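You operate a simulated robot arm through the tools that you are given. There is no shell and no other tool.

The job below is to be done with a simulated robot arm. You get a single attempt, and the scene is never put back.

## Task
No flow: stop the pump, move the tube's clip into the dish, then fill the jug to 200 ml.
Fine: switch off at the line.

The check looks at the end state, three seconds after you hand in, the way a careful person would. Anything else that was tipped, shoved, dropped, spilled or broken makes it a failure.

## Robot
A 6-joint arm with a two-finger parallel gripper, fixed in place. Base frame: the origin is on the floor under the middle of its stand, x ahead of it, y to its left, z up; the work surface is at about z = 860. Units: mm, degrees, N and s.
With the tool pointing down near the work surface it reaches from about 360 to 760 mm from the base axis. Its first joint turns from -66.0 to 66.0 degrees. Payload 2.45 kg.
Tool frame: the origin (TCP) lies between the finger pads and is the grasp point; the fingertips stand 24 mm ahead of it; z points along the fingers, y is the line along which they close. The gripper opens to 68 mm. The fingers are 17 mm wide and 10 mm thick; the gripper's body (40 by 70 mm) begins 41 mm behind the TCP.
Orientation is told as [roll, pitch, yaw] about the base's x, y, z axes, in that order, counted from this pose: with the fingers straight down and closing along the base's y, the tool's x points along the base's -x, its y along +y and its z along -z.

## Interface
- The arm moves only by the tool arm_command. Its argument "series" is a list of rows, each a list of 7 numbers: the shift along the base's x, y, z in mm, then the turn, a rotation vector about the base's x, y, z in degrees, then the gripper command, from -1 (shut) to 1 (fully open), values between in proportion. In form: [[tx, ty, tz, rx, ry, rz, grip], ...]. A call has 1 to 20 rows; each row shifts and turns the commanded pose from where the row before left it. A row lasts 0.2 s, in which the tool goes at most 50 mm and 8.6 degrees; a call with a longer step from one row to the next is refused whole, and so is a gripper value outside its range. Where a pose cannot be reached the arm comes as near as it can. A force on the tool above 40 N (or 10 N above the force at the start of the call, whichever is more), or a blocked arm, ends the call early, and 0.2 s more pass. The fingers move at their own pace (about 108 mm/s each) and stop on an object; they squeeze with about 35 N. The grip force told is the motor's: it shows also when the fingers shut on nothing. Time passes only in rows, and 0.2 s behind the last, so rows that do not move let the fingers close. It gives the time, the measured TCP pose, the force on the tool (base axes), the opening and the grip force at its end, in the units of the frame above (readings bear some noise), with the torque about the TCP (base axes, N m) and any sound that the robot's microphone picked up.
- Cameras (640 x 400 px; columns grow to the right, rows downward): "scene" is fixed at [180.4, 419.6, 1479.1]; the picture's right is [-0.65, -0.76, 0.00], its down [-0.32, 0.28, -0.90] and it looks along [0.68, -0.59, -0.43] (base axes); focal length 224 px, centre (320, 200). "wrist" rides on the gripper at [84, 11, -75] in the tool frame; the picture's right is [-0.13, 0.99, 0.00], its down [-0.60, -0.08, -0.79] and it looks along [-0.79, -0.10, 0.61] (tool axes); focal length 251 px, centre (320, 200).
- get_image(camera): a new picture of that camera. It takes no simulated time.
- pixel_to_xyz(camera, pixels): for up to 12 pixels [column, row] of the newest picture of that camera ("zoom" is the newest enlarged one), the place [x, y, z] in the base frame of the surface seen there, good to about 2 mm. It takes no simulated time.
- zoom(camera, box): a new picture of the part [left, top, right, bottom] of that camera's present view, enlarged. It takes no simulated time.
- sign_off(): hands the job in; it is judged then, once.

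Unless the task says otherwise, let go and move clear before handing in.

The tools are called after ">>>" as name(argument=value, ...) on one line, values as JSON. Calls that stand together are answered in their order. arm_command: Moves the arm, as the interface text tells. Its arguments: {"type":"object","properties":{"series":{"type":"array","items":{"type":"array","items":{"type":"number"}}}},"required":["series"]} The other tools are called the same way: get_image (camera) takes a picture; pixel_to_xyz (camera, pixels) gives the place of the surface under pixels of a picture; zoom (camera, box) takes an enlarged picture of a part of a camera's view; sign_off () hands the job in.

At the start:

```text
clock: 0.0
tool_pos: [465.9, 119.0, 1378.5]
ee_rot: [-0.1, -0.1, 0.0]
contact_force: [1.1, 0.4, -0.4]
torque: [0.0, 0.01, -0.02]
width: 68.0
gripper_force: 0.0
```

scene: 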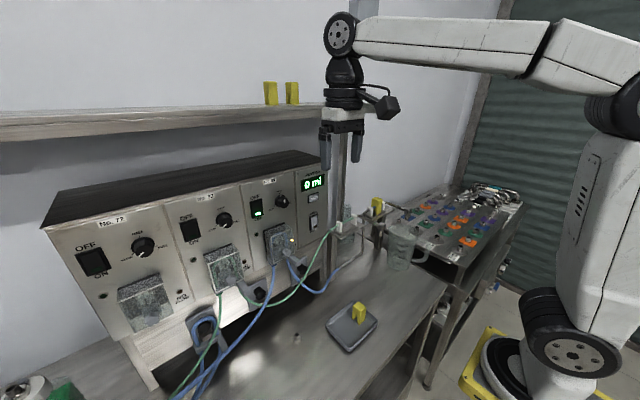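
wrist: 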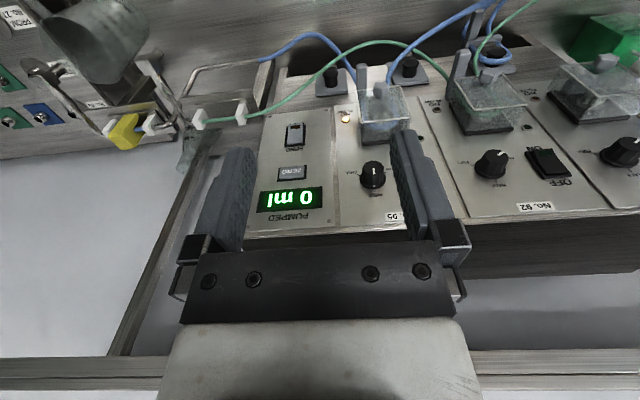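

The scene shows a pump cabinet with several channels; a counter reads 0 ml near (313,184), a yellow clip is on the tube near (377,205), and a dish sits near (352,327) with something yellow in it. I'll zoom in on several areas before moving.

>>> zoom(camera="scene", box=[230, 150, 350, 280])

>>> zoom(camera="scene", box=[310, 180, 450, 290])

>>> zoom(camera="scene", box=[40, 180, 240, 340])

>>> zoom(camera="scene", box=[300, 280, 420, 370])

>>> zoom(camera="wrist", box=[0, 0, 320, 200])

>>> zoom(camera="wrist", box=[240, 40, 560, 240])

```text
3.08 times, centred on (290, 215) of scene
```

zoom: 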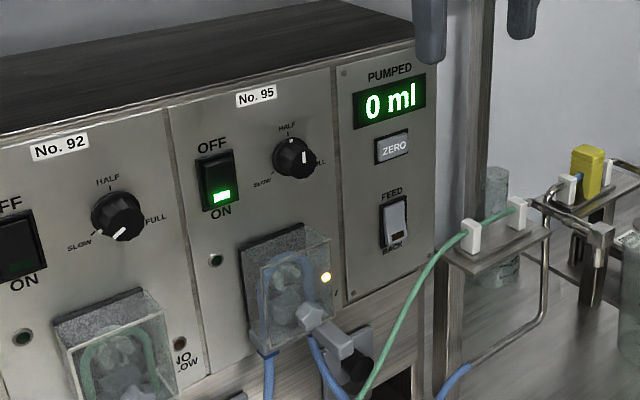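

```text
3.64 times, centred on (380, 235) of scene
```

zoom: 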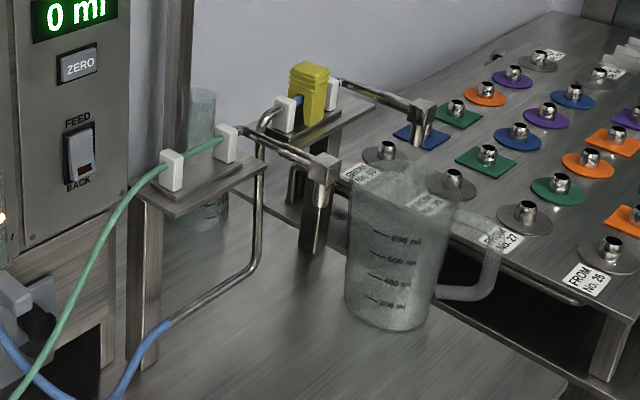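

```text
2.50 times, centred on (140, 260) of scene
```

zoom: 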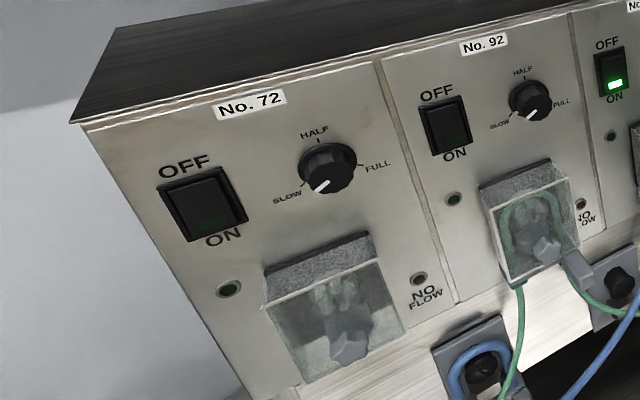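

```text
4.44 times, centred on (360, 325) of scene
```

zoom: 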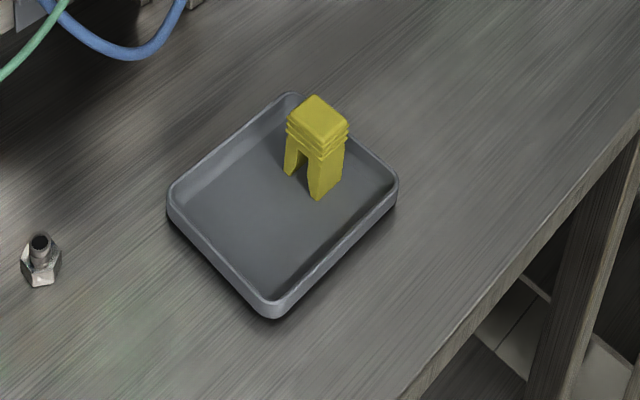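

```text
2.00 times, centred on (160, 100) of wrist
```

zoom: 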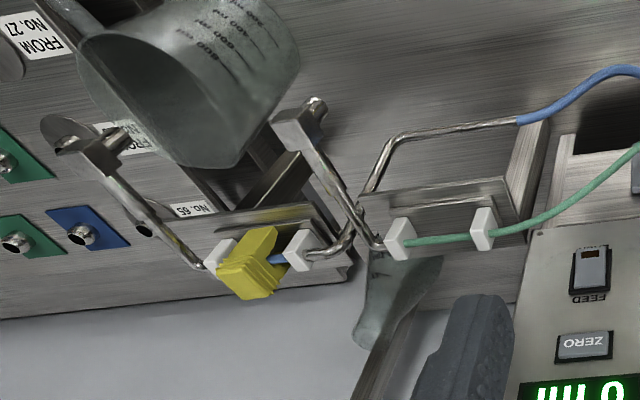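

```text
2.00 times, centred on (400, 140) of wrist
```

zoom: 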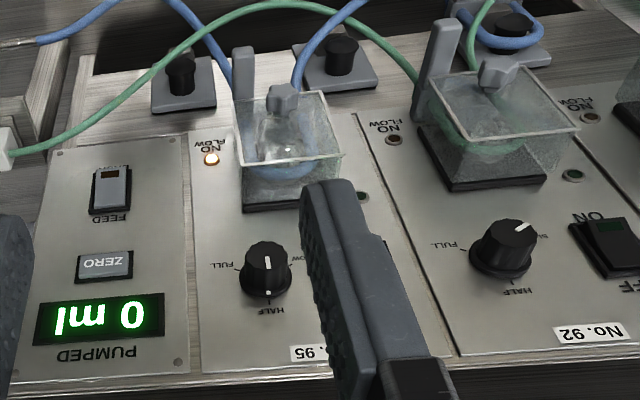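

Pump No. 95 is the one lit ON (zoomed at about (220,195)) with its NO FLOW lamp lit; the yellow clip pinches the blue tube on the far bracket. Next I measure the key points in the base frame.

>>> get_image(camera="scene")

>>> pixel_to_xyz(camera="scene", pixels=[[257, 203], [257, 208], [257, 215], [284, 200], [303, 200], [313, 184], [312, 197], [313, 220], [377, 201], [377, 210], [358, 313], [345, 335]])

>>> pixel_to_xyz(camera="wrist", pixels=[[372, 173], [295, 135], [120, 140], [130, 118], [105, 128], [150, 125], [200, 118], [240, 112], [155, 55], [95, 25], [60, 75], [291, 197]])

```text
taken
```

scene: 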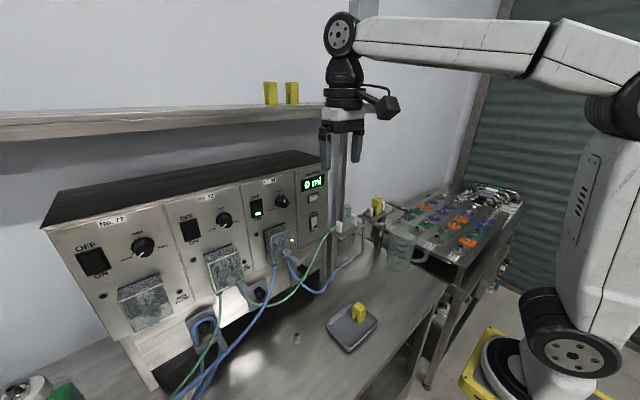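

```text
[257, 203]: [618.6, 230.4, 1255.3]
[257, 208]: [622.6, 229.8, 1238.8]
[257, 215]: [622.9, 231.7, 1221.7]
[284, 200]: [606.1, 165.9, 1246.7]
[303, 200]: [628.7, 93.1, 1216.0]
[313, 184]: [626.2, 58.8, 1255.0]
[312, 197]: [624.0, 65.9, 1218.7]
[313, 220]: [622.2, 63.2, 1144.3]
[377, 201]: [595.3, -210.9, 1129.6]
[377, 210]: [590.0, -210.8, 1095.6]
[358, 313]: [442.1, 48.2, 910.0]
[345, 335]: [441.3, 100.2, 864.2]
```

```text
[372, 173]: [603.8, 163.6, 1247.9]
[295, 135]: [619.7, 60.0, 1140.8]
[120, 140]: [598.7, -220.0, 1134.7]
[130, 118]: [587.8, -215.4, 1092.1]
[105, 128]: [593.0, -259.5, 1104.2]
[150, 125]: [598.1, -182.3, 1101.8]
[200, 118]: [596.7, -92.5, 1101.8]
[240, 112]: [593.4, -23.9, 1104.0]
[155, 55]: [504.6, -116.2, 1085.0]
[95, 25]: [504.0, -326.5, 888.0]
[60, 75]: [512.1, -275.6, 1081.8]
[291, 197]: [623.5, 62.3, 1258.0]
```

Panel face is at x≈628 and the No. 95 rocker is around (620, 230, 1222–1255). I zoom in tightly on the switches to get the precise shape before pressing.

>>> zoom(camera="scene", box=[240, 180, 330, 236])

```text
7.11 times, centred on (285, 208) of scene
```

zoom: 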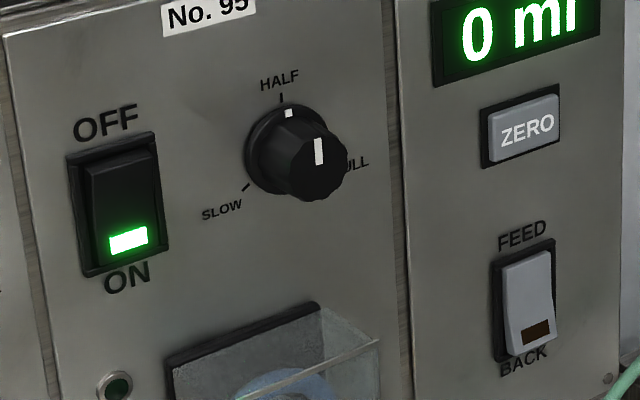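

>>> pixel_to_xyz(camera="zoom", pixels=[[85, 165], [125, 165], [125, 200], [128, 240], [85, 270], [165, 245], [120, 155], [315, 150], [525, 265], [527, 300], [530, 340], [522, 130]])

>>> pixel_to_xyz(camera="scene", pixels=[[277, 238], [268, 250], [290, 242], [290, 255], [330, 300], [356, 305], [326, 322], [345, 353], [378, 324], [355, 303], [400, 250], [410, 235]])

```text
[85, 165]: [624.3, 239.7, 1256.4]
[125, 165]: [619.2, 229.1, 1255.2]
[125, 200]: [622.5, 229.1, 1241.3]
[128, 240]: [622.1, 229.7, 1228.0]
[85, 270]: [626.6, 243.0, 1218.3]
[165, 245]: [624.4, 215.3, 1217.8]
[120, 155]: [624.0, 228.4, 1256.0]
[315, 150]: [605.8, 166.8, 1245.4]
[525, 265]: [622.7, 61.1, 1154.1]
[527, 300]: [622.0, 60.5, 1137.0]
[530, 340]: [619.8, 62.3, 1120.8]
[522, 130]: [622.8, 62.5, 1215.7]
```

```text
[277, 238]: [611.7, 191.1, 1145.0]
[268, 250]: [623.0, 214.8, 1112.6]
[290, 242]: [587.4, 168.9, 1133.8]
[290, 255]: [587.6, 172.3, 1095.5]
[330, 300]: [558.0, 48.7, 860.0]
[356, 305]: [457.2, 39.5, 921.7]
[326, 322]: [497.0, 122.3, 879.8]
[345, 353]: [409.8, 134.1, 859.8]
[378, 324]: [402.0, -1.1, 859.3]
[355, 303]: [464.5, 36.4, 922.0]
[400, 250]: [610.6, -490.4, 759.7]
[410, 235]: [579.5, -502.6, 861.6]
```

The rocker's top half (OFF, about x 619, y 229, z 1250) sticks out and its bottom is pressed (ON); FEED is already selected. I'll swing the closed gripper to point at the panel, staying well clear of it.

>>> arm_command(series=[[0, 10, 0, 0, -8.18, 0, -1], [0, 10, 0, 0, -8.18, 0, -1], [0, 10, 0, 0, -8.18, 0, -1], [0, 10, 0, 0, -8.18, 0, -1], [0, 10, 0, 0, -8.18, 0, -1], [0, 10, 0, 0, -8.18, 0, -1], [0, 10, 0, 0, -8.18, 0, -1], [0, 10, 0, 0, -8.18, 0, -1], [0, 10, 0, 0, -8.18, 0, -1], [0, 10, 0, 0, -8.18, 0, -1], [0, 10, 0, 0, -8.2, 0, -1]])

```text
clock: 2.4
tool_pos: [467.6, 230.0, 1378.0]
ee_rot: [176.9, -89.7, -176.9]
contact_force: [0.2, -0.4, -0.9]
torque: [0.01, 0.02, 0.0]
width: 0.0
gripper_force: 23.5
```

The tool now points at the panel, at (468, 230, 1378). I'll lower it to the switch height and check it in the picture.

>>> arm_command(series=[[10, 0, -33, 0, 0, 0, -1], [10, 0, -33, 0, 0, 0, -1], [20, 0, -33, 0, 0, 0, -1], [30, 0, -30, 0, 0, 0, -1], [20, 0, 0, 0, 0, 0, -1]])

>>> zoom(camera="scene", box=[190, 140, 350, 240])

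>>> get_image(camera="wrist")

```text
clock: 3.6
tool_pos: [555.9, 228.6, 1248.2]
ee_rot: [155.6, -90.0, -155.7]
contact_force: [-0.4, 0.2, -0.7]
torque: [-0.05, -0.04, 0.0]
width: 0.0
gripper_force: 23.7
```

```text
4.00 times, centred on (270, 190) of scene
```

zoom: 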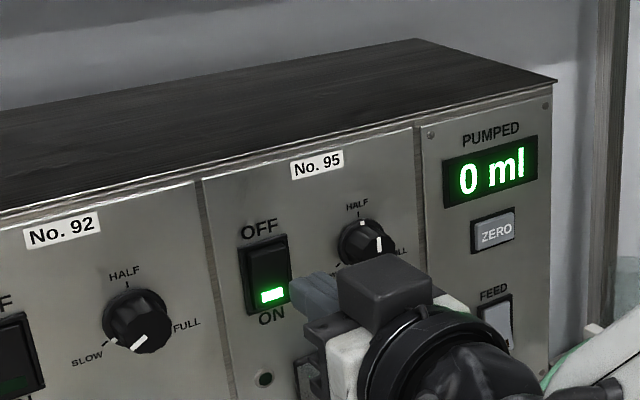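

```text
taken
```

wrist: 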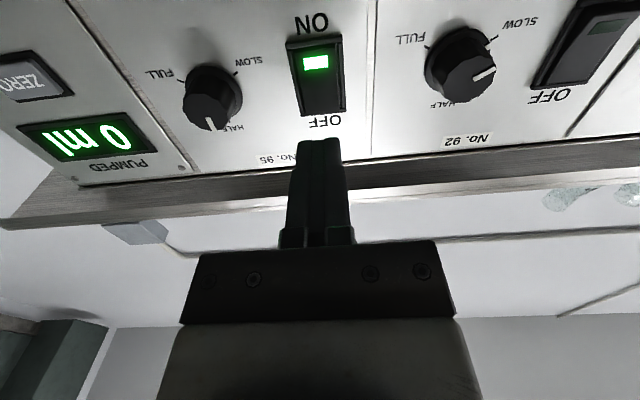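

The closed fingertips at (320,150) in the wrist picture line up with the No. 95 rocker, tip about 40 mm short of it. I'll advance gently and press the top (OFF) half.

>>> arm_command(series=[[20, 0, 0, 0, 0, 0, -1], [12, 0, 0, 0, 0, 0, -1], [4, 0, 0, 0, 0, 0, -1], [2, 0, 0, 0, 0, 0, -1], [2, 0, 0, 0, 0, 0, -1], [2, 0, 0, 0, 0, 0, -1]])

>>> get_image(camera="wrist")

```text
clock: 5.0
tool_pos: [596.5, 229.5, 1248.7]
ee_rot: [159.6, -89.9, -159.5]
contact_force: [-28.2, -4.7, 3.4]
torque: [0.19, 0.15, -0.14]
width: 0.1
gripper_force: 23.5
heard: click
```

```text
taken
```

wrist: 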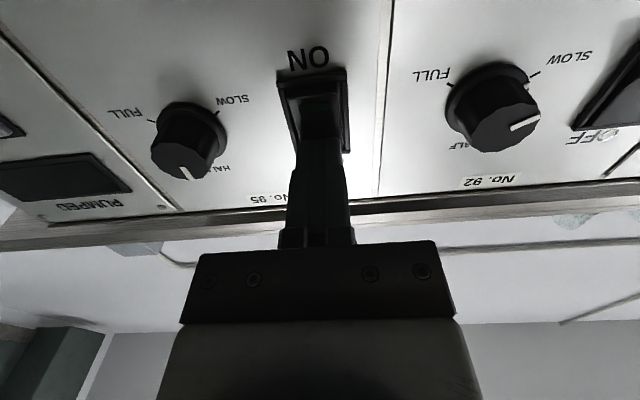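

A click was heard and the green lamp and display at (320,105)/(62,178) are dark, so the pump is off. I'll back off and turn the tool down again to look at the clip.

>>> arm_command(series=[[-10, 0, 0, 0, 0, 0, -1], [-30, 0, 0, 0, 0, 0, -1], [-40, 0, 0, 0, 0, 0, -1], [-40, 0, 30, 0, 0, 0, -1], [0, -20, 30, 0, 8.18, 0, -1], [0, -30, 30, 0, 8.18, 0, 0], [0, -40, 20, 0, 8.18, 0, 1], [0, -40, 20, 0, 8.18, 0, 1], [0, -40, 0, 0, 8.18, 0, 1], [0, -40, 0, 0, 8.18, 0, 1], [0, -40, 0, 0, 8.18, 0, 1], [0, -40, 0, 0, 8.18, 0, 1], [0, -40, 0, 0, 8.18, 0, 1], [0, -40, 0, 0, 8.18, 0, 1], [0, -40, 0, 0, 8.2, 0, 1]])

>>> get_image(camera="wrist")

>>> get_image(camera="scene")

```text
clock: 8.2
tool_pos: [508.6, -163.5, 1376.9]
ee_rot: [0.1, -0.1, 0.0]
contact_force: [-0.2, 0.5, 0.0]
torque: [-0.02, 0.01, 0.01]
width: 68.0
gripper_force: 0.0
out of reach, approached as far as the arm can: row 7, 8
```

```text
taken
```

wrist: 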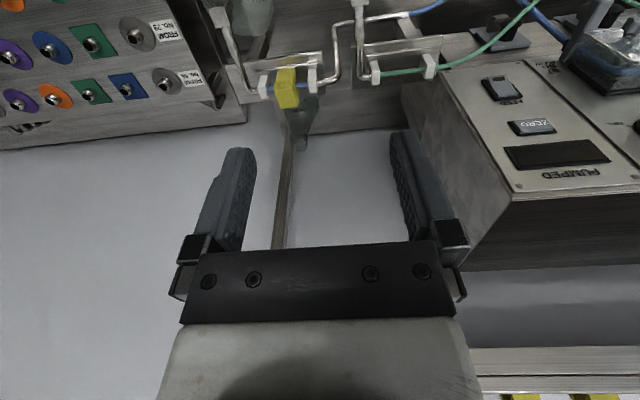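

```text
taken
```

scene: 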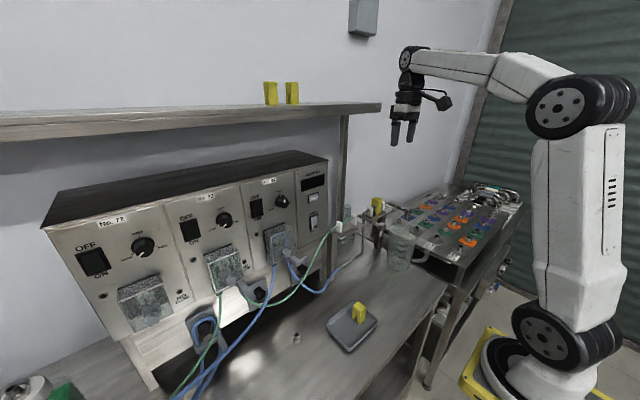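

The view is now over the tube brackets. I'll move back and down for a close look at the clip, the spouts and the jug.

>>> arm_command(series=[[-30, 0, -40, 0, 0, 0, 1], [-30, 0, -40, 0, 0, 0, 1], [-30, 0, -30, 0, 0, 0, 1], [0, -10, -30, 0, 0, 0, 1]])

>>> get_image(camera="wrist")

>>> zoom(camera="wrist", box=[120, 0, 440, 200])

```text
clock: 9.2
tool_pos: [417.8, -173.5, 1235.6]
ee_rot: [-0.1, -0.2, 0.0]
contact_force: [0.2, 1.0, -0.4]
torque: [0.02, -0.01, -0.01]
width: 67.8
gripper_force: 0.2
```

```text
taken
```

wrist: 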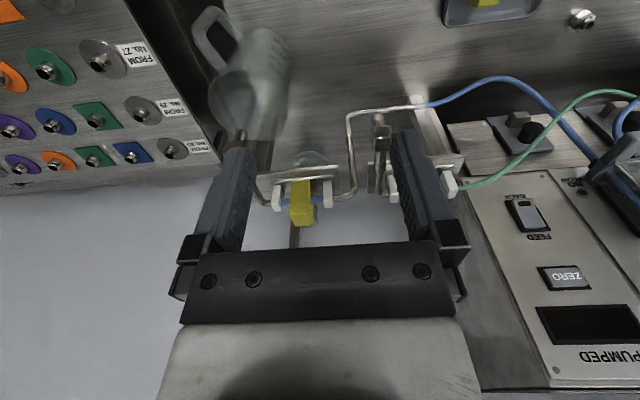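

```text
2.00 times, centred on (280, 100) of wrist
```

zoom: 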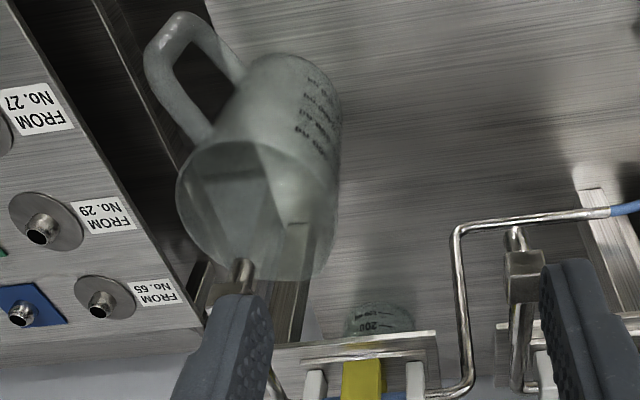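

The jug (zoom about (260,170)) stands under the far spout, partly hidden by my finger. I'll measure the jug rim, spouts and clip, and tube tracing.

>>> pixel_to_xyz(camera="zoom", pixels=[[180, 180], [330, 200], [262, 142], [250, 275], [265, 60], [330, 85], [240, 265], [525, 265], [515, 232], [380, 320], [460, 230], [200, 60]])

>>> pixel_to_xyz(camera="wrist", pixels=[[302, 190], [300, 205], [302, 222], [295, 215], [312, 215], [276, 198], [327, 193], [285, 200], [318, 198], [450, 185], [480, 10], [240, 135]])

>>> zoom(camera="wrist", box=[230, 130, 390, 230])

>>> zoom(camera="scene", box=[330, 185, 450, 285])

```text
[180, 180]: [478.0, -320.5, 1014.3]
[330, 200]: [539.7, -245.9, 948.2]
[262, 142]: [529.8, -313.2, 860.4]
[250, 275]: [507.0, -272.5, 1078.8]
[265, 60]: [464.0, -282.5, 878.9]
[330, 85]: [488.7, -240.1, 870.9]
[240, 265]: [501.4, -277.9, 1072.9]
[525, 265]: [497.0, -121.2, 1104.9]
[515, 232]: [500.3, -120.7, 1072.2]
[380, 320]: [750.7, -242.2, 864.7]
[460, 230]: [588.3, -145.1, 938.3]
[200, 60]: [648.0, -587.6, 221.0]
```

```text
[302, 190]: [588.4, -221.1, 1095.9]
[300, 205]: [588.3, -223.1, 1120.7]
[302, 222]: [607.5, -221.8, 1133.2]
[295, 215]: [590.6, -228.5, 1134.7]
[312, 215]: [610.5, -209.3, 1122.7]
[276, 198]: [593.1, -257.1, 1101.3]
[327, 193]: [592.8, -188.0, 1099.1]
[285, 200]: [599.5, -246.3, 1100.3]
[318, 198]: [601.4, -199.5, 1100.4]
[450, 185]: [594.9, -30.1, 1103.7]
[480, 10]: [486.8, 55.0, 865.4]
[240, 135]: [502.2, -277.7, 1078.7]
```

```text
4.00 times, centred on (310, 180) of wrist
```

zoom: 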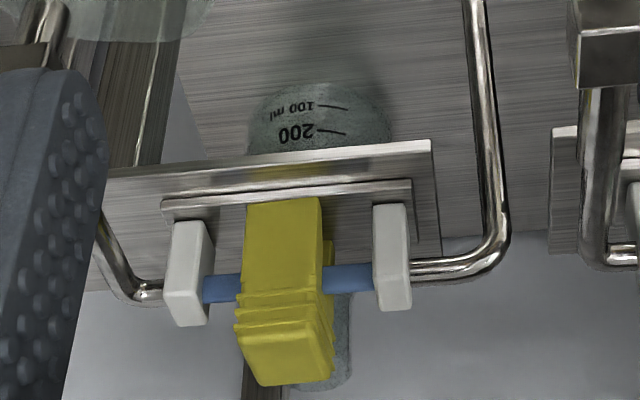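

```text
4.00 times, centred on (390, 235) of scene
```

zoom: 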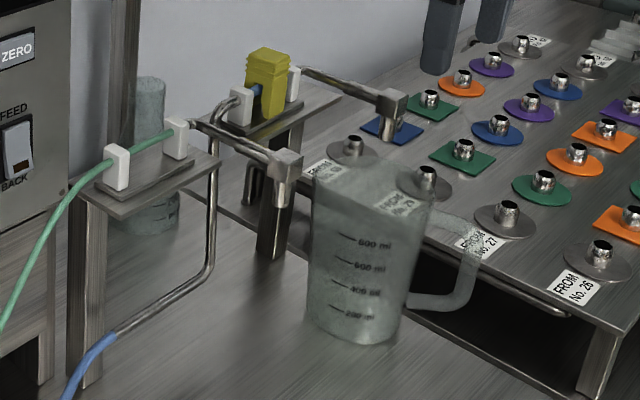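

The clip straddles the blue tube between two white posts (zoom (285,290)), and its top has ribs. I measure the clip, posts and the jug from these pictures.

>>> pixel_to_xyz(camera="zoom", pixels=[[265, 50], [250, 55], [285, 58], [280, 95], [262, 110], [240, 95], [293, 75], [365, 210], [330, 320], [392, 95], [385, 115], [250, 115]])

>>> zoom(camera="wrist", box=[260, 160, 360, 230])

```text
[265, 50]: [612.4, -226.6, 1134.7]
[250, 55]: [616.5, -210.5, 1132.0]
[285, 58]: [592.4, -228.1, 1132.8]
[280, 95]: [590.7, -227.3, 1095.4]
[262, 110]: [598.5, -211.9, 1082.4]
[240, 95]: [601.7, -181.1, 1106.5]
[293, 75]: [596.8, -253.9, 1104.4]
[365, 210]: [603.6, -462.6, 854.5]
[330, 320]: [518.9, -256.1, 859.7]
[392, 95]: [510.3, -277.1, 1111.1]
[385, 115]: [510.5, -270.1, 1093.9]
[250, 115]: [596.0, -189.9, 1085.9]
```

```text
5.71 times, centred on (310, 195) of wrist
```

zoom: 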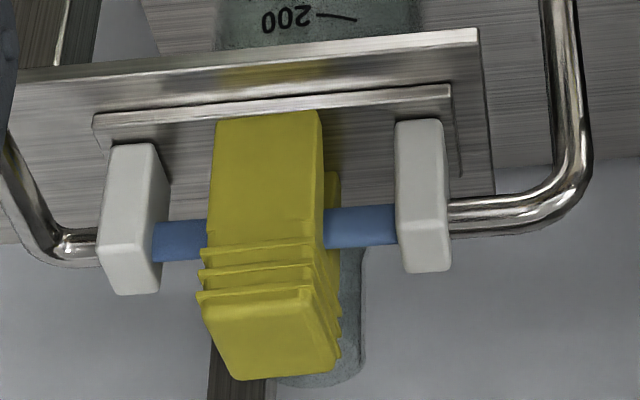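

>>> pixel_to_xyz(camera="zoom", pixels=[[215, 130], [318, 130], [212, 230], [322, 230], [205, 300], [295, 290], [220, 370], [330, 365], [128, 280], [428, 260], [340, 300], [265, 335]])

```text
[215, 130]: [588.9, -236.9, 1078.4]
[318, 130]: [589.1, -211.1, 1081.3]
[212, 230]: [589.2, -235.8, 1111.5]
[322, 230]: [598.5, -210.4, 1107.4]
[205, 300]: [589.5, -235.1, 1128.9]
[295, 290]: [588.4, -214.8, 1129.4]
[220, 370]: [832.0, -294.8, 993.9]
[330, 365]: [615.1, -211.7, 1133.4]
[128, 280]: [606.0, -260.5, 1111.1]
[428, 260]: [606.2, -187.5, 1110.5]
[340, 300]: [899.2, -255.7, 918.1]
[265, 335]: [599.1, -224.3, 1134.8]
```

The clip spans x 588–617, y −236 to −210, z 1078–1135, and the posts' tops are at z≈1111, so I can take its ribbed top across y with the tips just above the posts. I move above it with a 42 mm opening.

>>> arm_command(series=[[37, -9.9, -7.2, 0, 0, 0, 0.2], [37, -9.9, -7.2, 0, 0, 0, 0.2], [37, -9.9, -7.2, 0, 0, 0, 0.2], [37, -9.9, -7.2, 0, 0, 0, 0.2], [36.7, -9.9, -7.2, 0, 0, 0, 0.2], [0, 0, 0, 0, 0, 0, 0.2]])

>>> get_image(camera="wrist")

>>> zoom(camera="scene", box=[330, 130, 450, 230])

```text
clock: 10.6
tool_pos: [602.0, -222.4, 1201.5]
ee_rot: [0.0, -0.2, 0.1]
contact_force: [0.0, 0.6, 0.4]
torque: [-0.02, 0.01, -0.03]
width: 40.9
gripper_force: 0.1
```

```text
taken
```

wrist: 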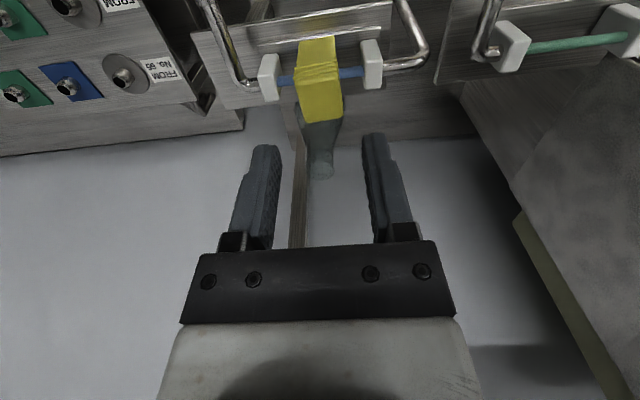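

```text
4.00 times, centred on (390, 180) of scene
```

zoom: 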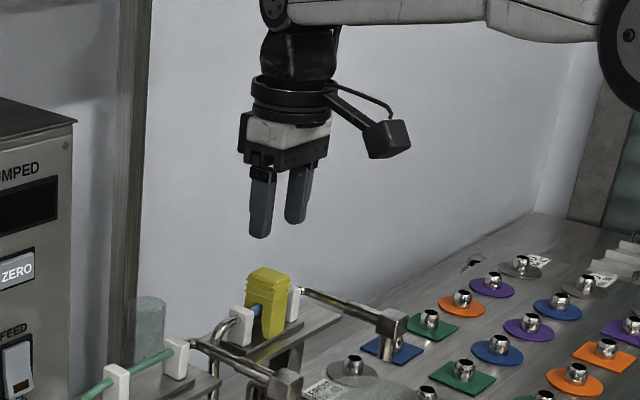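

The gripper is centred over the clip at about (320,80) in the wrist view. I recheck the clip's edges from this closer view.

>>> pixel_to_xyz(camera="wrist", pixels=[[302, 90], [335, 90], [303, 105], [340, 105], [322, 118], [320, 100], [270, 85], [371, 75], [265, 60], [370, 45], [318, 45], [318, 60]])

```text
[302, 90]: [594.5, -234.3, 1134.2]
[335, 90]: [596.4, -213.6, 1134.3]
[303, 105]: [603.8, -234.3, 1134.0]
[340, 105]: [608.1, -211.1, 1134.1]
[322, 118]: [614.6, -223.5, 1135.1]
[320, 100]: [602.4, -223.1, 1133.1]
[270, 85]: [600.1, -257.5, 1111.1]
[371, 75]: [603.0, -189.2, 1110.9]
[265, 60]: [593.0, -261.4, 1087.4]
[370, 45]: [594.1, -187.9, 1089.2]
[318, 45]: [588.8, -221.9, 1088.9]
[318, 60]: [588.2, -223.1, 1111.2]
```

The clip's centre is confirmed at about (603, −223) with its top at z 1134. I descend to just above the posts' tops and close on it.

>>> arm_command(series=[[0.5, -0.6, -30, 0, 0, 0, 0.2], [0, 0, -20, 0, 0, 0, 0.2], [0, 0, -10, 0, 0, 0, 0.2], [0, 0, -4, 0, 0, 0, 0.2], [0, 0, 0, 0, 0, 0, -1], [0, 0, 0, 0, 0, 0, -1], [0, 0, 0, 0, 0, 0, -1]])

>>> get_image(camera="wrist")

>>> zoom(camera="scene", box=[330, 130, 450, 230])

```text
clock: 12.2
tool_pos: [603.4, -222.5, 1136.7]
ee_rot: [-0.1, -0.1, 0.0]
contact_force: [-0.1, -1.0, -0.4]
torque: [0.0, -0.03, 0.0]
width: 25.1
gripper_force: 35.1
```

```text
taken
```

wrist: 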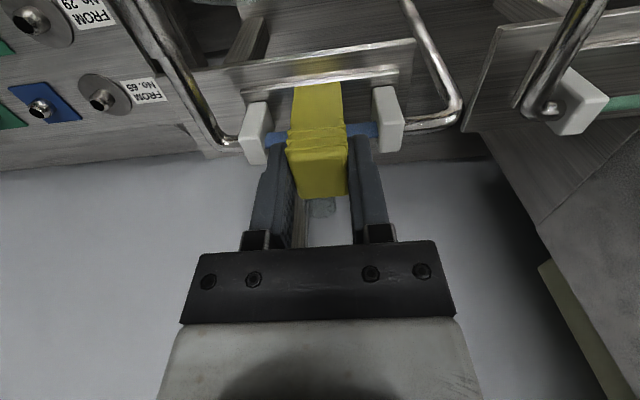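

```text
4.00 times, centred on (390, 180) of scene
```

zoom: 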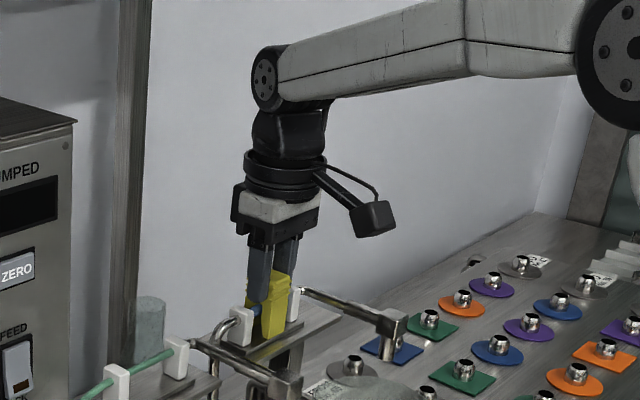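

The clip is held (25 mm width, 35 N) with the fingers between and above the posts. I pull it straight up, slowly at first.

>>> arm_command(series=[[0, 0, 4, 0, 0, 0, -1], [0, 0, 6, 0, 0, 0, -1], [0, 0, 10, 0, 0, 0, -1], [0, 0, 20, 0, 0, 0, -1], [0, 0, 30, 0, 0, 0, -1], [0, 0, 30, 0, 0, 0, -1]])

>>> get_image(camera="wrist")

>>> zoom(camera="scene", box=[330, 130, 450, 230])

```text
clock: 13.6
tool_pos: [603.3, -222.7, 1239.0]
ee_rot: [0.0, 0.0, 0.0]
contact_force: [0.4, 0.5, 0.5]
torque: [0.02, -0.03, 0.01]
width: 24.9
gripper_force: 35.5
```

```text
taken
```

wrist: 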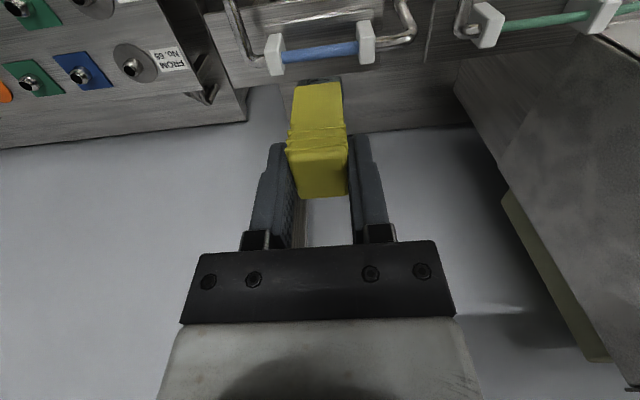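

```text
4.00 times, centred on (390, 180) of scene
```

zoom: 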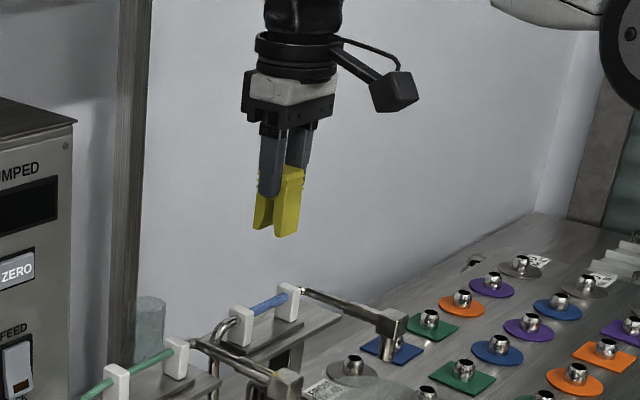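

The clip is off the tube and held upright by the gripper at (318,140); the blue tube stays in its posts. I carry it back and over towards the dish at a safe height.

>>> arm_command(series=[[-40, 0, 0, 0, 0, 0, -1], [-45, 10, 0, 0, 0, 0, -1], [-45, 20, 0, 0, 0, 0, -1], [-45, 20, 0, 0, 0, 0, -1], [-28, 38, -5, 0, 0, 0, -1], [0, 40, -5, 0, 0, 0, -1], [0, 40, -5, 0, 0, 0, -1], [0, 40, -5, 0, 0, 0, -1], [0, 40, -5, 0, 0, 0, -1], [0, 40, -5, 0, 0, 0, -1], [0, 20, -9, 0, 0, 0, -1]])

>>> get_image(camera="wrist")

>>> get_image(camera="scene")

```text
clock: 16.0
tool_pos: [401.2, 83.8, 1198.6]
ee_rot: [0.0, -0.1, 0.0]
contact_force: [-0.1, -0.4, -0.7]
torque: [0.05, -0.01, 0.0]
width: 24.7
gripper_force: 35.1
```

```text
taken
```

wrist: 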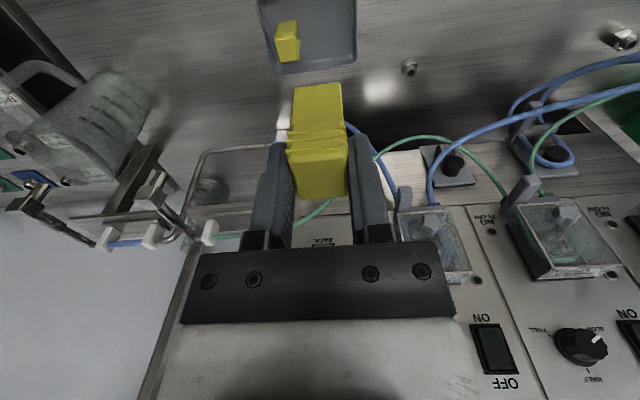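

```text
taken
```

scene: 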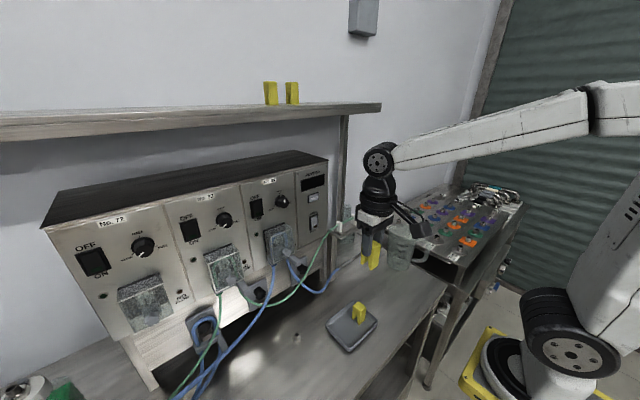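

The dish is visible at (310,35) in the wrist picture with the other clip on its left side. I measure the dish's inside and its free area.

>>> zoom(camera="wrist", box=[230, 0, 390, 100])

>>> pixel_to_xyz(camera="wrist", pixels=[[330, 30], [340, 50], [275, 73], [355, 62], [262, 12], [355, 5], [310, 66], [349, 30], [287, 45], [276, 40], [299, 40], [285, 62]])

>>> pixel_to_xyz(camera="scene", pixels=[[345, 325], [353, 302], [377, 321], [348, 351], [326, 327], [340, 330], [350, 340], [365, 325], [358, 304], [354, 308], [362, 310], [358, 318]])

```text
4.00 times, centred on (310, 50) of wrist
```

zoom: 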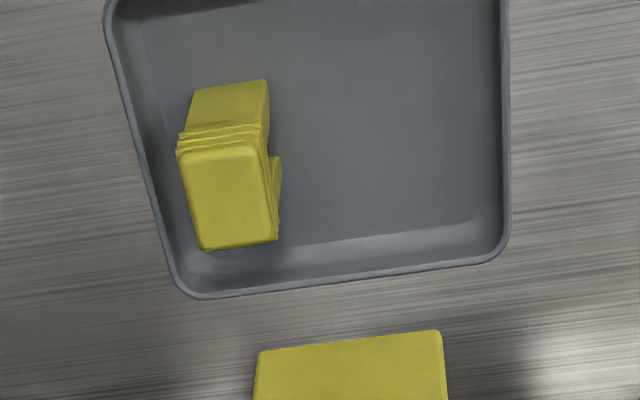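

```text
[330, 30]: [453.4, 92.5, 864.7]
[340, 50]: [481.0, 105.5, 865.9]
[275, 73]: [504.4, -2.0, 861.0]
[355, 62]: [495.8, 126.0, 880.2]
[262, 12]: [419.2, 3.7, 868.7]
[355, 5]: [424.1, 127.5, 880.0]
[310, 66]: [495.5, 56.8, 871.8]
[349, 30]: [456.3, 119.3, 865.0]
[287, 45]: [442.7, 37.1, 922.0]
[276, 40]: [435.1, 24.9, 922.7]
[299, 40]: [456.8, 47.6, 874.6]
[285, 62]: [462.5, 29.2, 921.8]
```

```text
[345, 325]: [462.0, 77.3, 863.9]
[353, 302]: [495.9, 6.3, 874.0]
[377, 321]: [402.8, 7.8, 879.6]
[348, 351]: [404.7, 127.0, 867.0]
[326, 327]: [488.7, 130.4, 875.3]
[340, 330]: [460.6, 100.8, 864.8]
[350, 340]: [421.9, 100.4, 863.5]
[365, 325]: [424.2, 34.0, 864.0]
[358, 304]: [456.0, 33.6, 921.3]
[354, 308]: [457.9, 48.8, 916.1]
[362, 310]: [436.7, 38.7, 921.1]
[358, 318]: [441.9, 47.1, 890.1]
```

The dish spans x 402–500, y 3–130, floor z≈864.5, and the other clip stands at (450, 36). I'll set this clip at about (450, 88), first stopping just above the floor.

>>> arm_command(series=[[8.1, 0.7, -43, 0, 0, 0, -1], [8.1, 0.7, -43, 0, 0, 0, -1], [8.1, 0.7, -43, 0, 0, 0, -1], [8.1, 0.7, -43, 0, 0, 0, -1], [8.1, 0.7, -43, 0, 0, 0, -1], [8.1, 0.7, -43, 0, 0, 0, -1], [0, 0, 0, 0, 0, 0, -1]])

>>> zoom(camera="scene", box=[300, 260, 420, 360])

```text
clock: 17.6
tool_pos: [449.7, 89.6, 940.2]
ee_rot: [0.0, 0.0, 0.1]
contact_force: [-0.4, -0.3, 0.2]
torque: [-0.02, 0.02, 0.01]
width: 24.8
gripper_force: 34.5
```

```text
4.00 times, centred on (360, 310) of scene
```

zoom: 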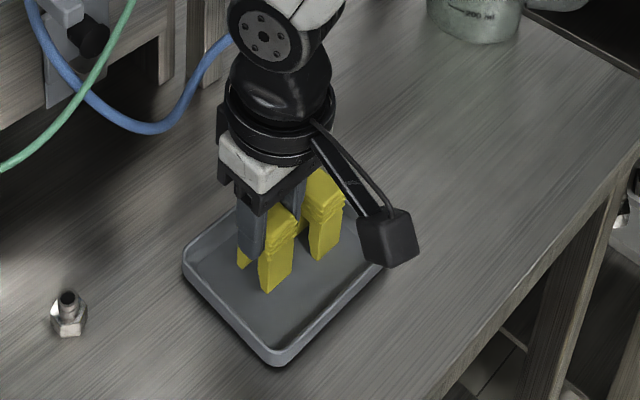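

The clip hangs over the dish's free half (zoom (270,250)), about 15 mm above the floor. I lower it until light contact.

>>> arm_command(series=[[0, 0, -8, 0, 0, 0, -1], [0, 0, -5, 0, 0, 0, -1], [0, 0, -1, 0, 0, 0, -1], [0, 0, -1, 0, 0, 0, -1], [0, 0, -1, 0, 0, 0, -1]])

```text
clock: 18.8
tool_pos: [448.9, 89.4, 923.5]
ee_rot: [0.0, -0.2, 0.0]
contact_force: [-2.0, -1.5, 8.8]
torque: [-0.04, 0.11, -0.04]
width: 25.0
gripper_force: 34.9
```

There is a light upward contact force of about 9 N, so the clip stands on the dish's floor. I release it with a modest opening and lift straight up.

>>> arm_command(series=[[0, 0, 0.5, 0, 0, 0, -0.1], [0, 0, 0, 0, 0, 0, 0.15], [0, 0, 0, 0, 0, 0, 0.15], [0, 0, 10, 0, 0, 0, 0.15], [0, 0, 20, 0, 0, 0, 0.15], [0, 0, 40, 0, 0, 0, 0.15], [0, 0, 45, 0, 0, 0, 0.15], [0, 0, 45, 0, 0, 0, 0.15]])

>>> zoom(camera="scene", box=[300, 260, 420, 360])

>>> get_image(camera="scene")

```text
clock: 20.6
tool_pos: [447.8, 89.1, 1085.3]
ee_rot: [0.1, -0.1, -0.1]
contact_force: [0.1, -0.1, -0.3]
torque: [-0.02, 0.01, -0.01]
width: 39.2
gripper_force: 0.0
```

```text
4.00 times, centred on (360, 310) of scene
```

zoom: 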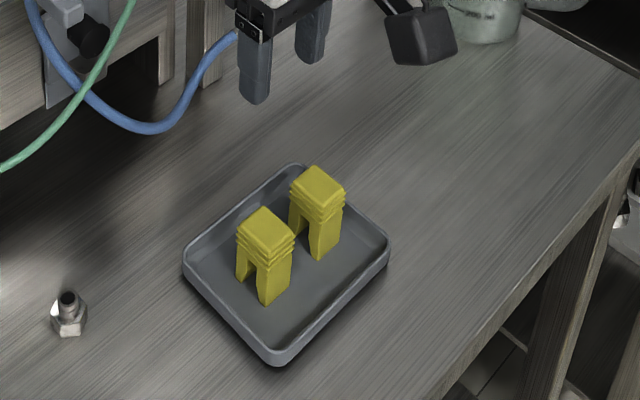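

```text
taken
```

scene: 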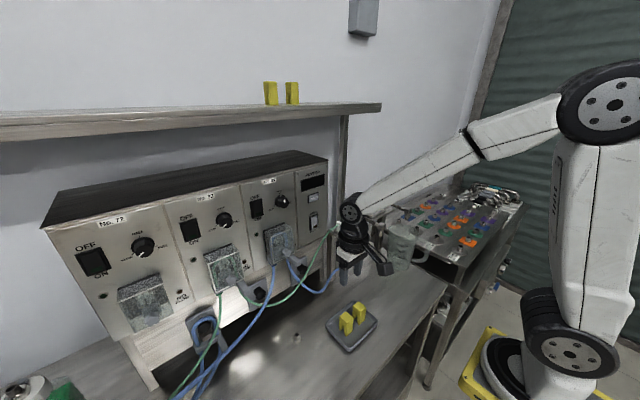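

Both clips stand in the dish and nothing else moved. Now I check the jug, its lines, and the far spout before starting, with the gripper closed to clear the view.

>>> arm_command(series=[[0, 0, 40, 0, 0, 0, -1], [0, -20, 40, 0, 0, 0, -1], [-10, -40, 20, 0, 0, 0, -1], [-10, -40, 0, 0, 0, 0, -1], [-10, -40, 0, 0, 0, 0, -1], [-10, -40, 0, 0, 0, 0, -1], [-10, -40, 0, 0, 0, 0, -1], [0, -40, 0, 0, 0, 0, -1]])

>>> get_image(camera="wrist")

>>> zoom(camera="wrist", box=[160, 40, 320, 140])

```text
clock: 22.4
tool_pos: [398.4, -172.8, 1185.0]
ee_rot: [0.1, -0.1, 0.1]
contact_force: [-0.5, 0.4, 0.1]
torque: [0.0, -0.01, 0.0]
width: 0.0
gripper_force: 24.1
```

```text
taken
```

wrist: 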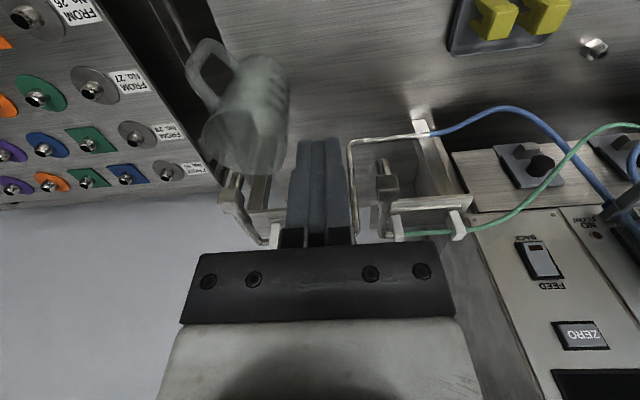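

```text
4.00 times, centred on (240, 90) of wrist
```

zoom: 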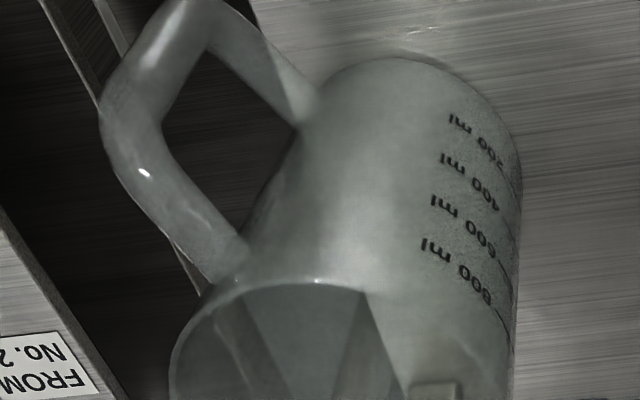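

The jug's lines read 200/400/600/800 ml from the bottom and it looks empty. I measure its rim versus the spout outlet.

>>> pixel_to_xyz(camera="zoom", pixels=[[180, 340], [240, 285], [310, 280], [370, 295], [430, 390], [400, 60], [500, 120], [510, 175], [505, 150], [510, 250], [325, 100], [280, 350]])

>>> zoom(camera="wrist", box=[180, 110, 340, 250])

>>> zoom(camera="scene", box=[370, 220, 430, 275])

```text
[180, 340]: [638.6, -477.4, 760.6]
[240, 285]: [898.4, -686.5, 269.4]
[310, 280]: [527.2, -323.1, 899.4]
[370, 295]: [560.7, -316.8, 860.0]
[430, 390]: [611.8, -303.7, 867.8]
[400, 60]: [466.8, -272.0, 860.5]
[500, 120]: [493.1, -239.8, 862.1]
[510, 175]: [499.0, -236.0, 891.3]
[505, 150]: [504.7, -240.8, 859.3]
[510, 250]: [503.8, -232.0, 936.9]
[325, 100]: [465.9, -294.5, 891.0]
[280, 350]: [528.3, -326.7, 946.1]
```

```text
2.86 times, centred on (260, 180) of wrist
```

zoom: 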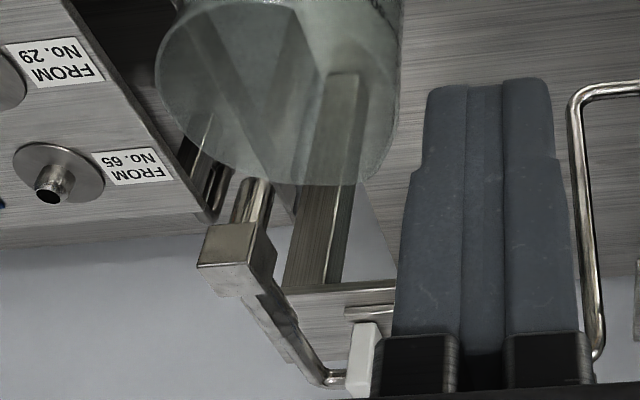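

```text
7.27 times, centred on (400, 248) of scene
```

zoom: 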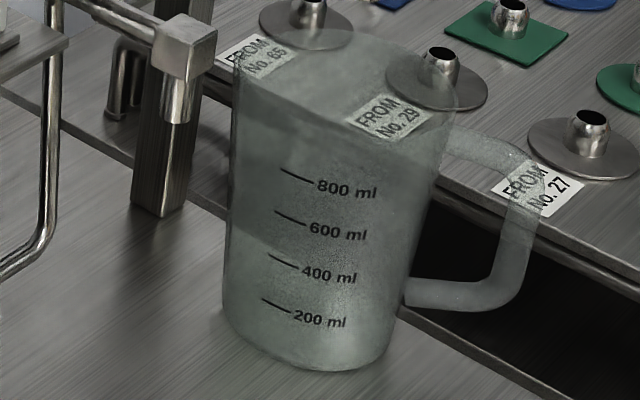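

The jug sits centred under the far (blue-line) spout at about (503, −278), and is empty; blue tube, FEED and No. 95 match. I go back to the switch with the closed tool pointing at the panel.

>>> arm_command(series=[[0, 36, 7, 0, -8.18, 0, -1], [0, 36, 7, 0, -8.18, 0, -1], [8, 36, 7, 0, -8.18, 0, -1], [8, 36, 7, 0, -8.18, 0, -1], [8, 37, 7, 0, -8.18, 0, -1], [8, 37, 7, 0, -8.18, 0, -1], [8, 37, 7, 0, -8.18, 0, -1], [8, 37, 7, 0, -8.18, 0, -1], [8, 37, 7, 0, -8.18, 0, -1], [8, 37, 3, 0, -8.18, 0, -1], [8, 36, 0, 0, -8.2, 0, -1]])

>>> get_image(camera="wrist")

>>> get_image(camera="scene")

```text
clock: 24.8
tool_pos: [521.9, 223.4, 1231.3]
ee_rot: [166.3, -89.6, -166.3]
contact_force: [0.3, 0.2, -0.4]
torque: [-0.03, 0.01, -0.03]
width: 0.0
gripper_force: 23.4
out of reach, approached as far as the arm can: row 3, 4, 5
```

```text
taken
```

wrist: 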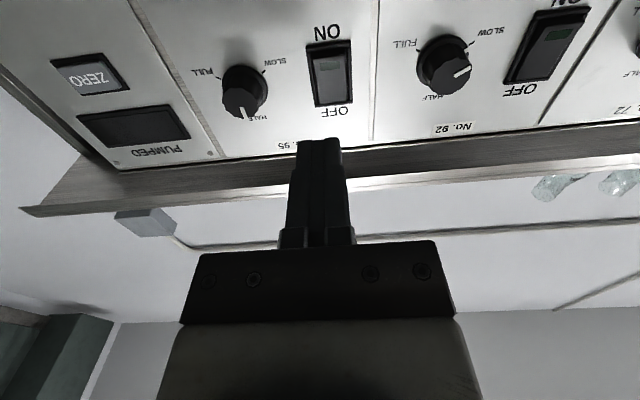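

```text
taken
```

scene: 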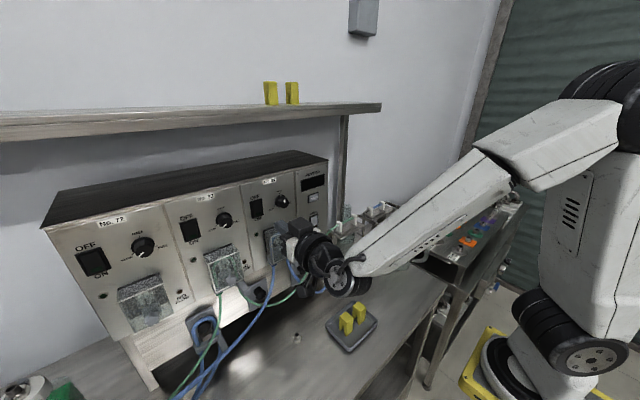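

The display is dark and the switch is at OFF, but my forearm now crosses the scene camera's view near the jug (around (395,250)). I zoom to see whether the 200 ml line is still visible.

>>> zoom(camera="scene", box=[350, 200, 450, 290])

```text
4.44 times, centred on (400, 245) of scene
```

zoom: 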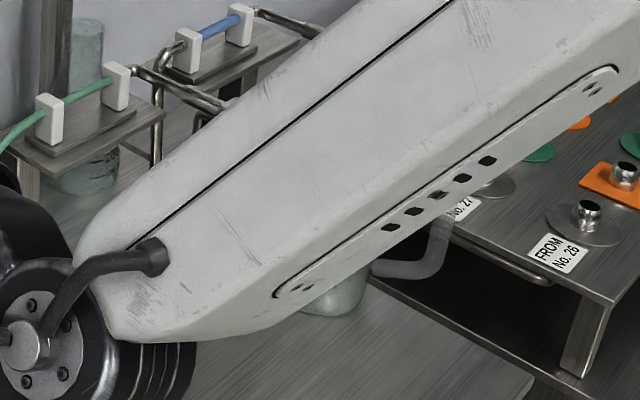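

The forearm hides the jug's lines from the scene camera in this posture. I'll pitch the tool 45° downward instead, which raises the wrist and forearm, then look again.

>>> arm_command(series=[[0, 1, 5, 0, 7.5, 0, -1], [0, 1, 5, 0, 7.5, 0, -1], [0, 1, 5, 0, 7.5, 0, -1], [0, 1, 5, 0, 7.5, 0, -1], [0, 1, 0, 0, 7.5, 0, -1], [0, 1, 0, 0, 7.5, 0, -1]])

>>> get_image(camera="scene")

>>> get_image(camera="wrist")

>>> zoom(camera="scene", box=[350, 200, 450, 290])

```text
clock: 26.2
tool_pos: [521.7, 228.8, 1253.2]
ee_rot: [0.1, -45.1, 0.0]
contact_force: [-0.1, 0.7, 0.2]
torque: [0.02, 0.0, -0.02]
width: 0.0
gripper_force: 23.5
```

```text
taken
```

scene: 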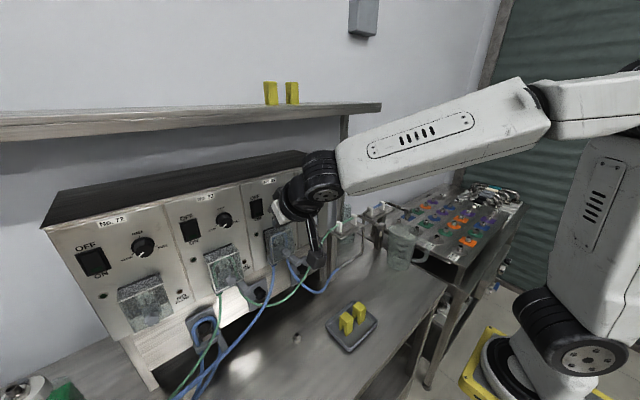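

```text
taken
```

wrist: 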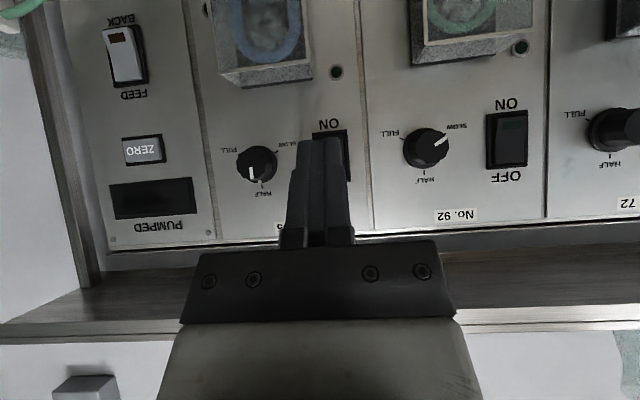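

```text
4.44 times, centred on (400, 245) of scene
```

zoom: 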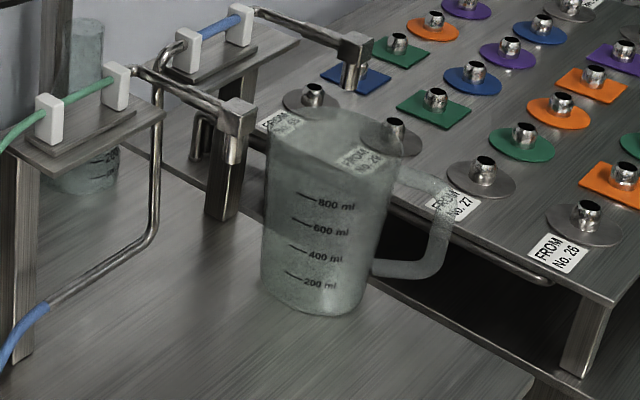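

The jug with its 200–800 ml lines is now in full view, and the wrist camera sees the display at (152,200). I bring the fingertips close to the lower (ON) half of the rocker.

>>> arm_command(series=[[30, 0.2, -8, 0, 0, 0, -1], [26, 0, -7, 0, 0, 0, -1], [0, 0, 0, 0, 0, 0, -1]])

>>> get_image(camera="wrist")

>>> zoom(camera="scene", box=[350, 200, 450, 290])

```text
clock: 27.0
tool_pos: [578.3, 229.0, 1235.9]
ee_rot: [-0.1, -45.1, -0.1]
contact_force: [-0.3, -0.3, -0.3]
torque: [0.0, -0.05, -0.03]
width: 0.0
gripper_force: 23.5
```

```text
taken
```

wrist: 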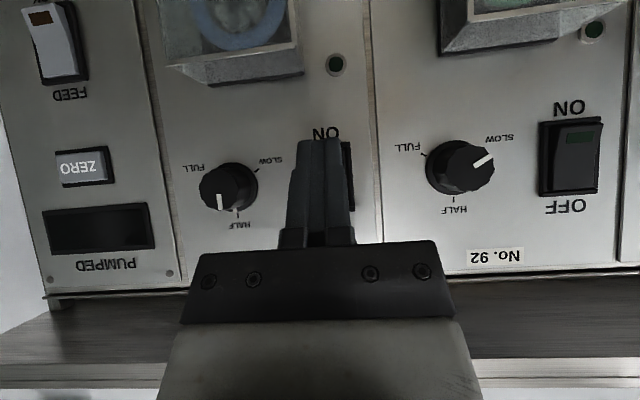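

```text
4.44 times, centred on (400, 245) of scene
```

zoom: 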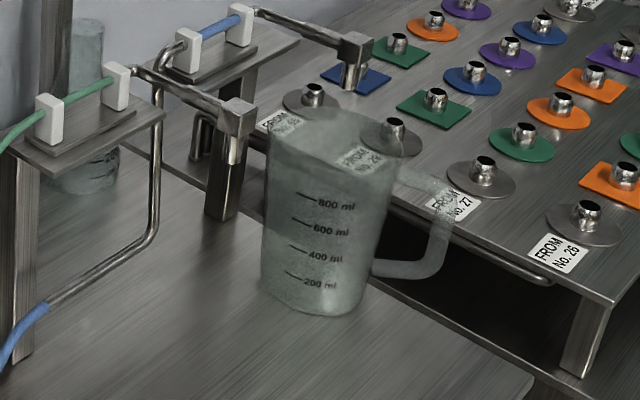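

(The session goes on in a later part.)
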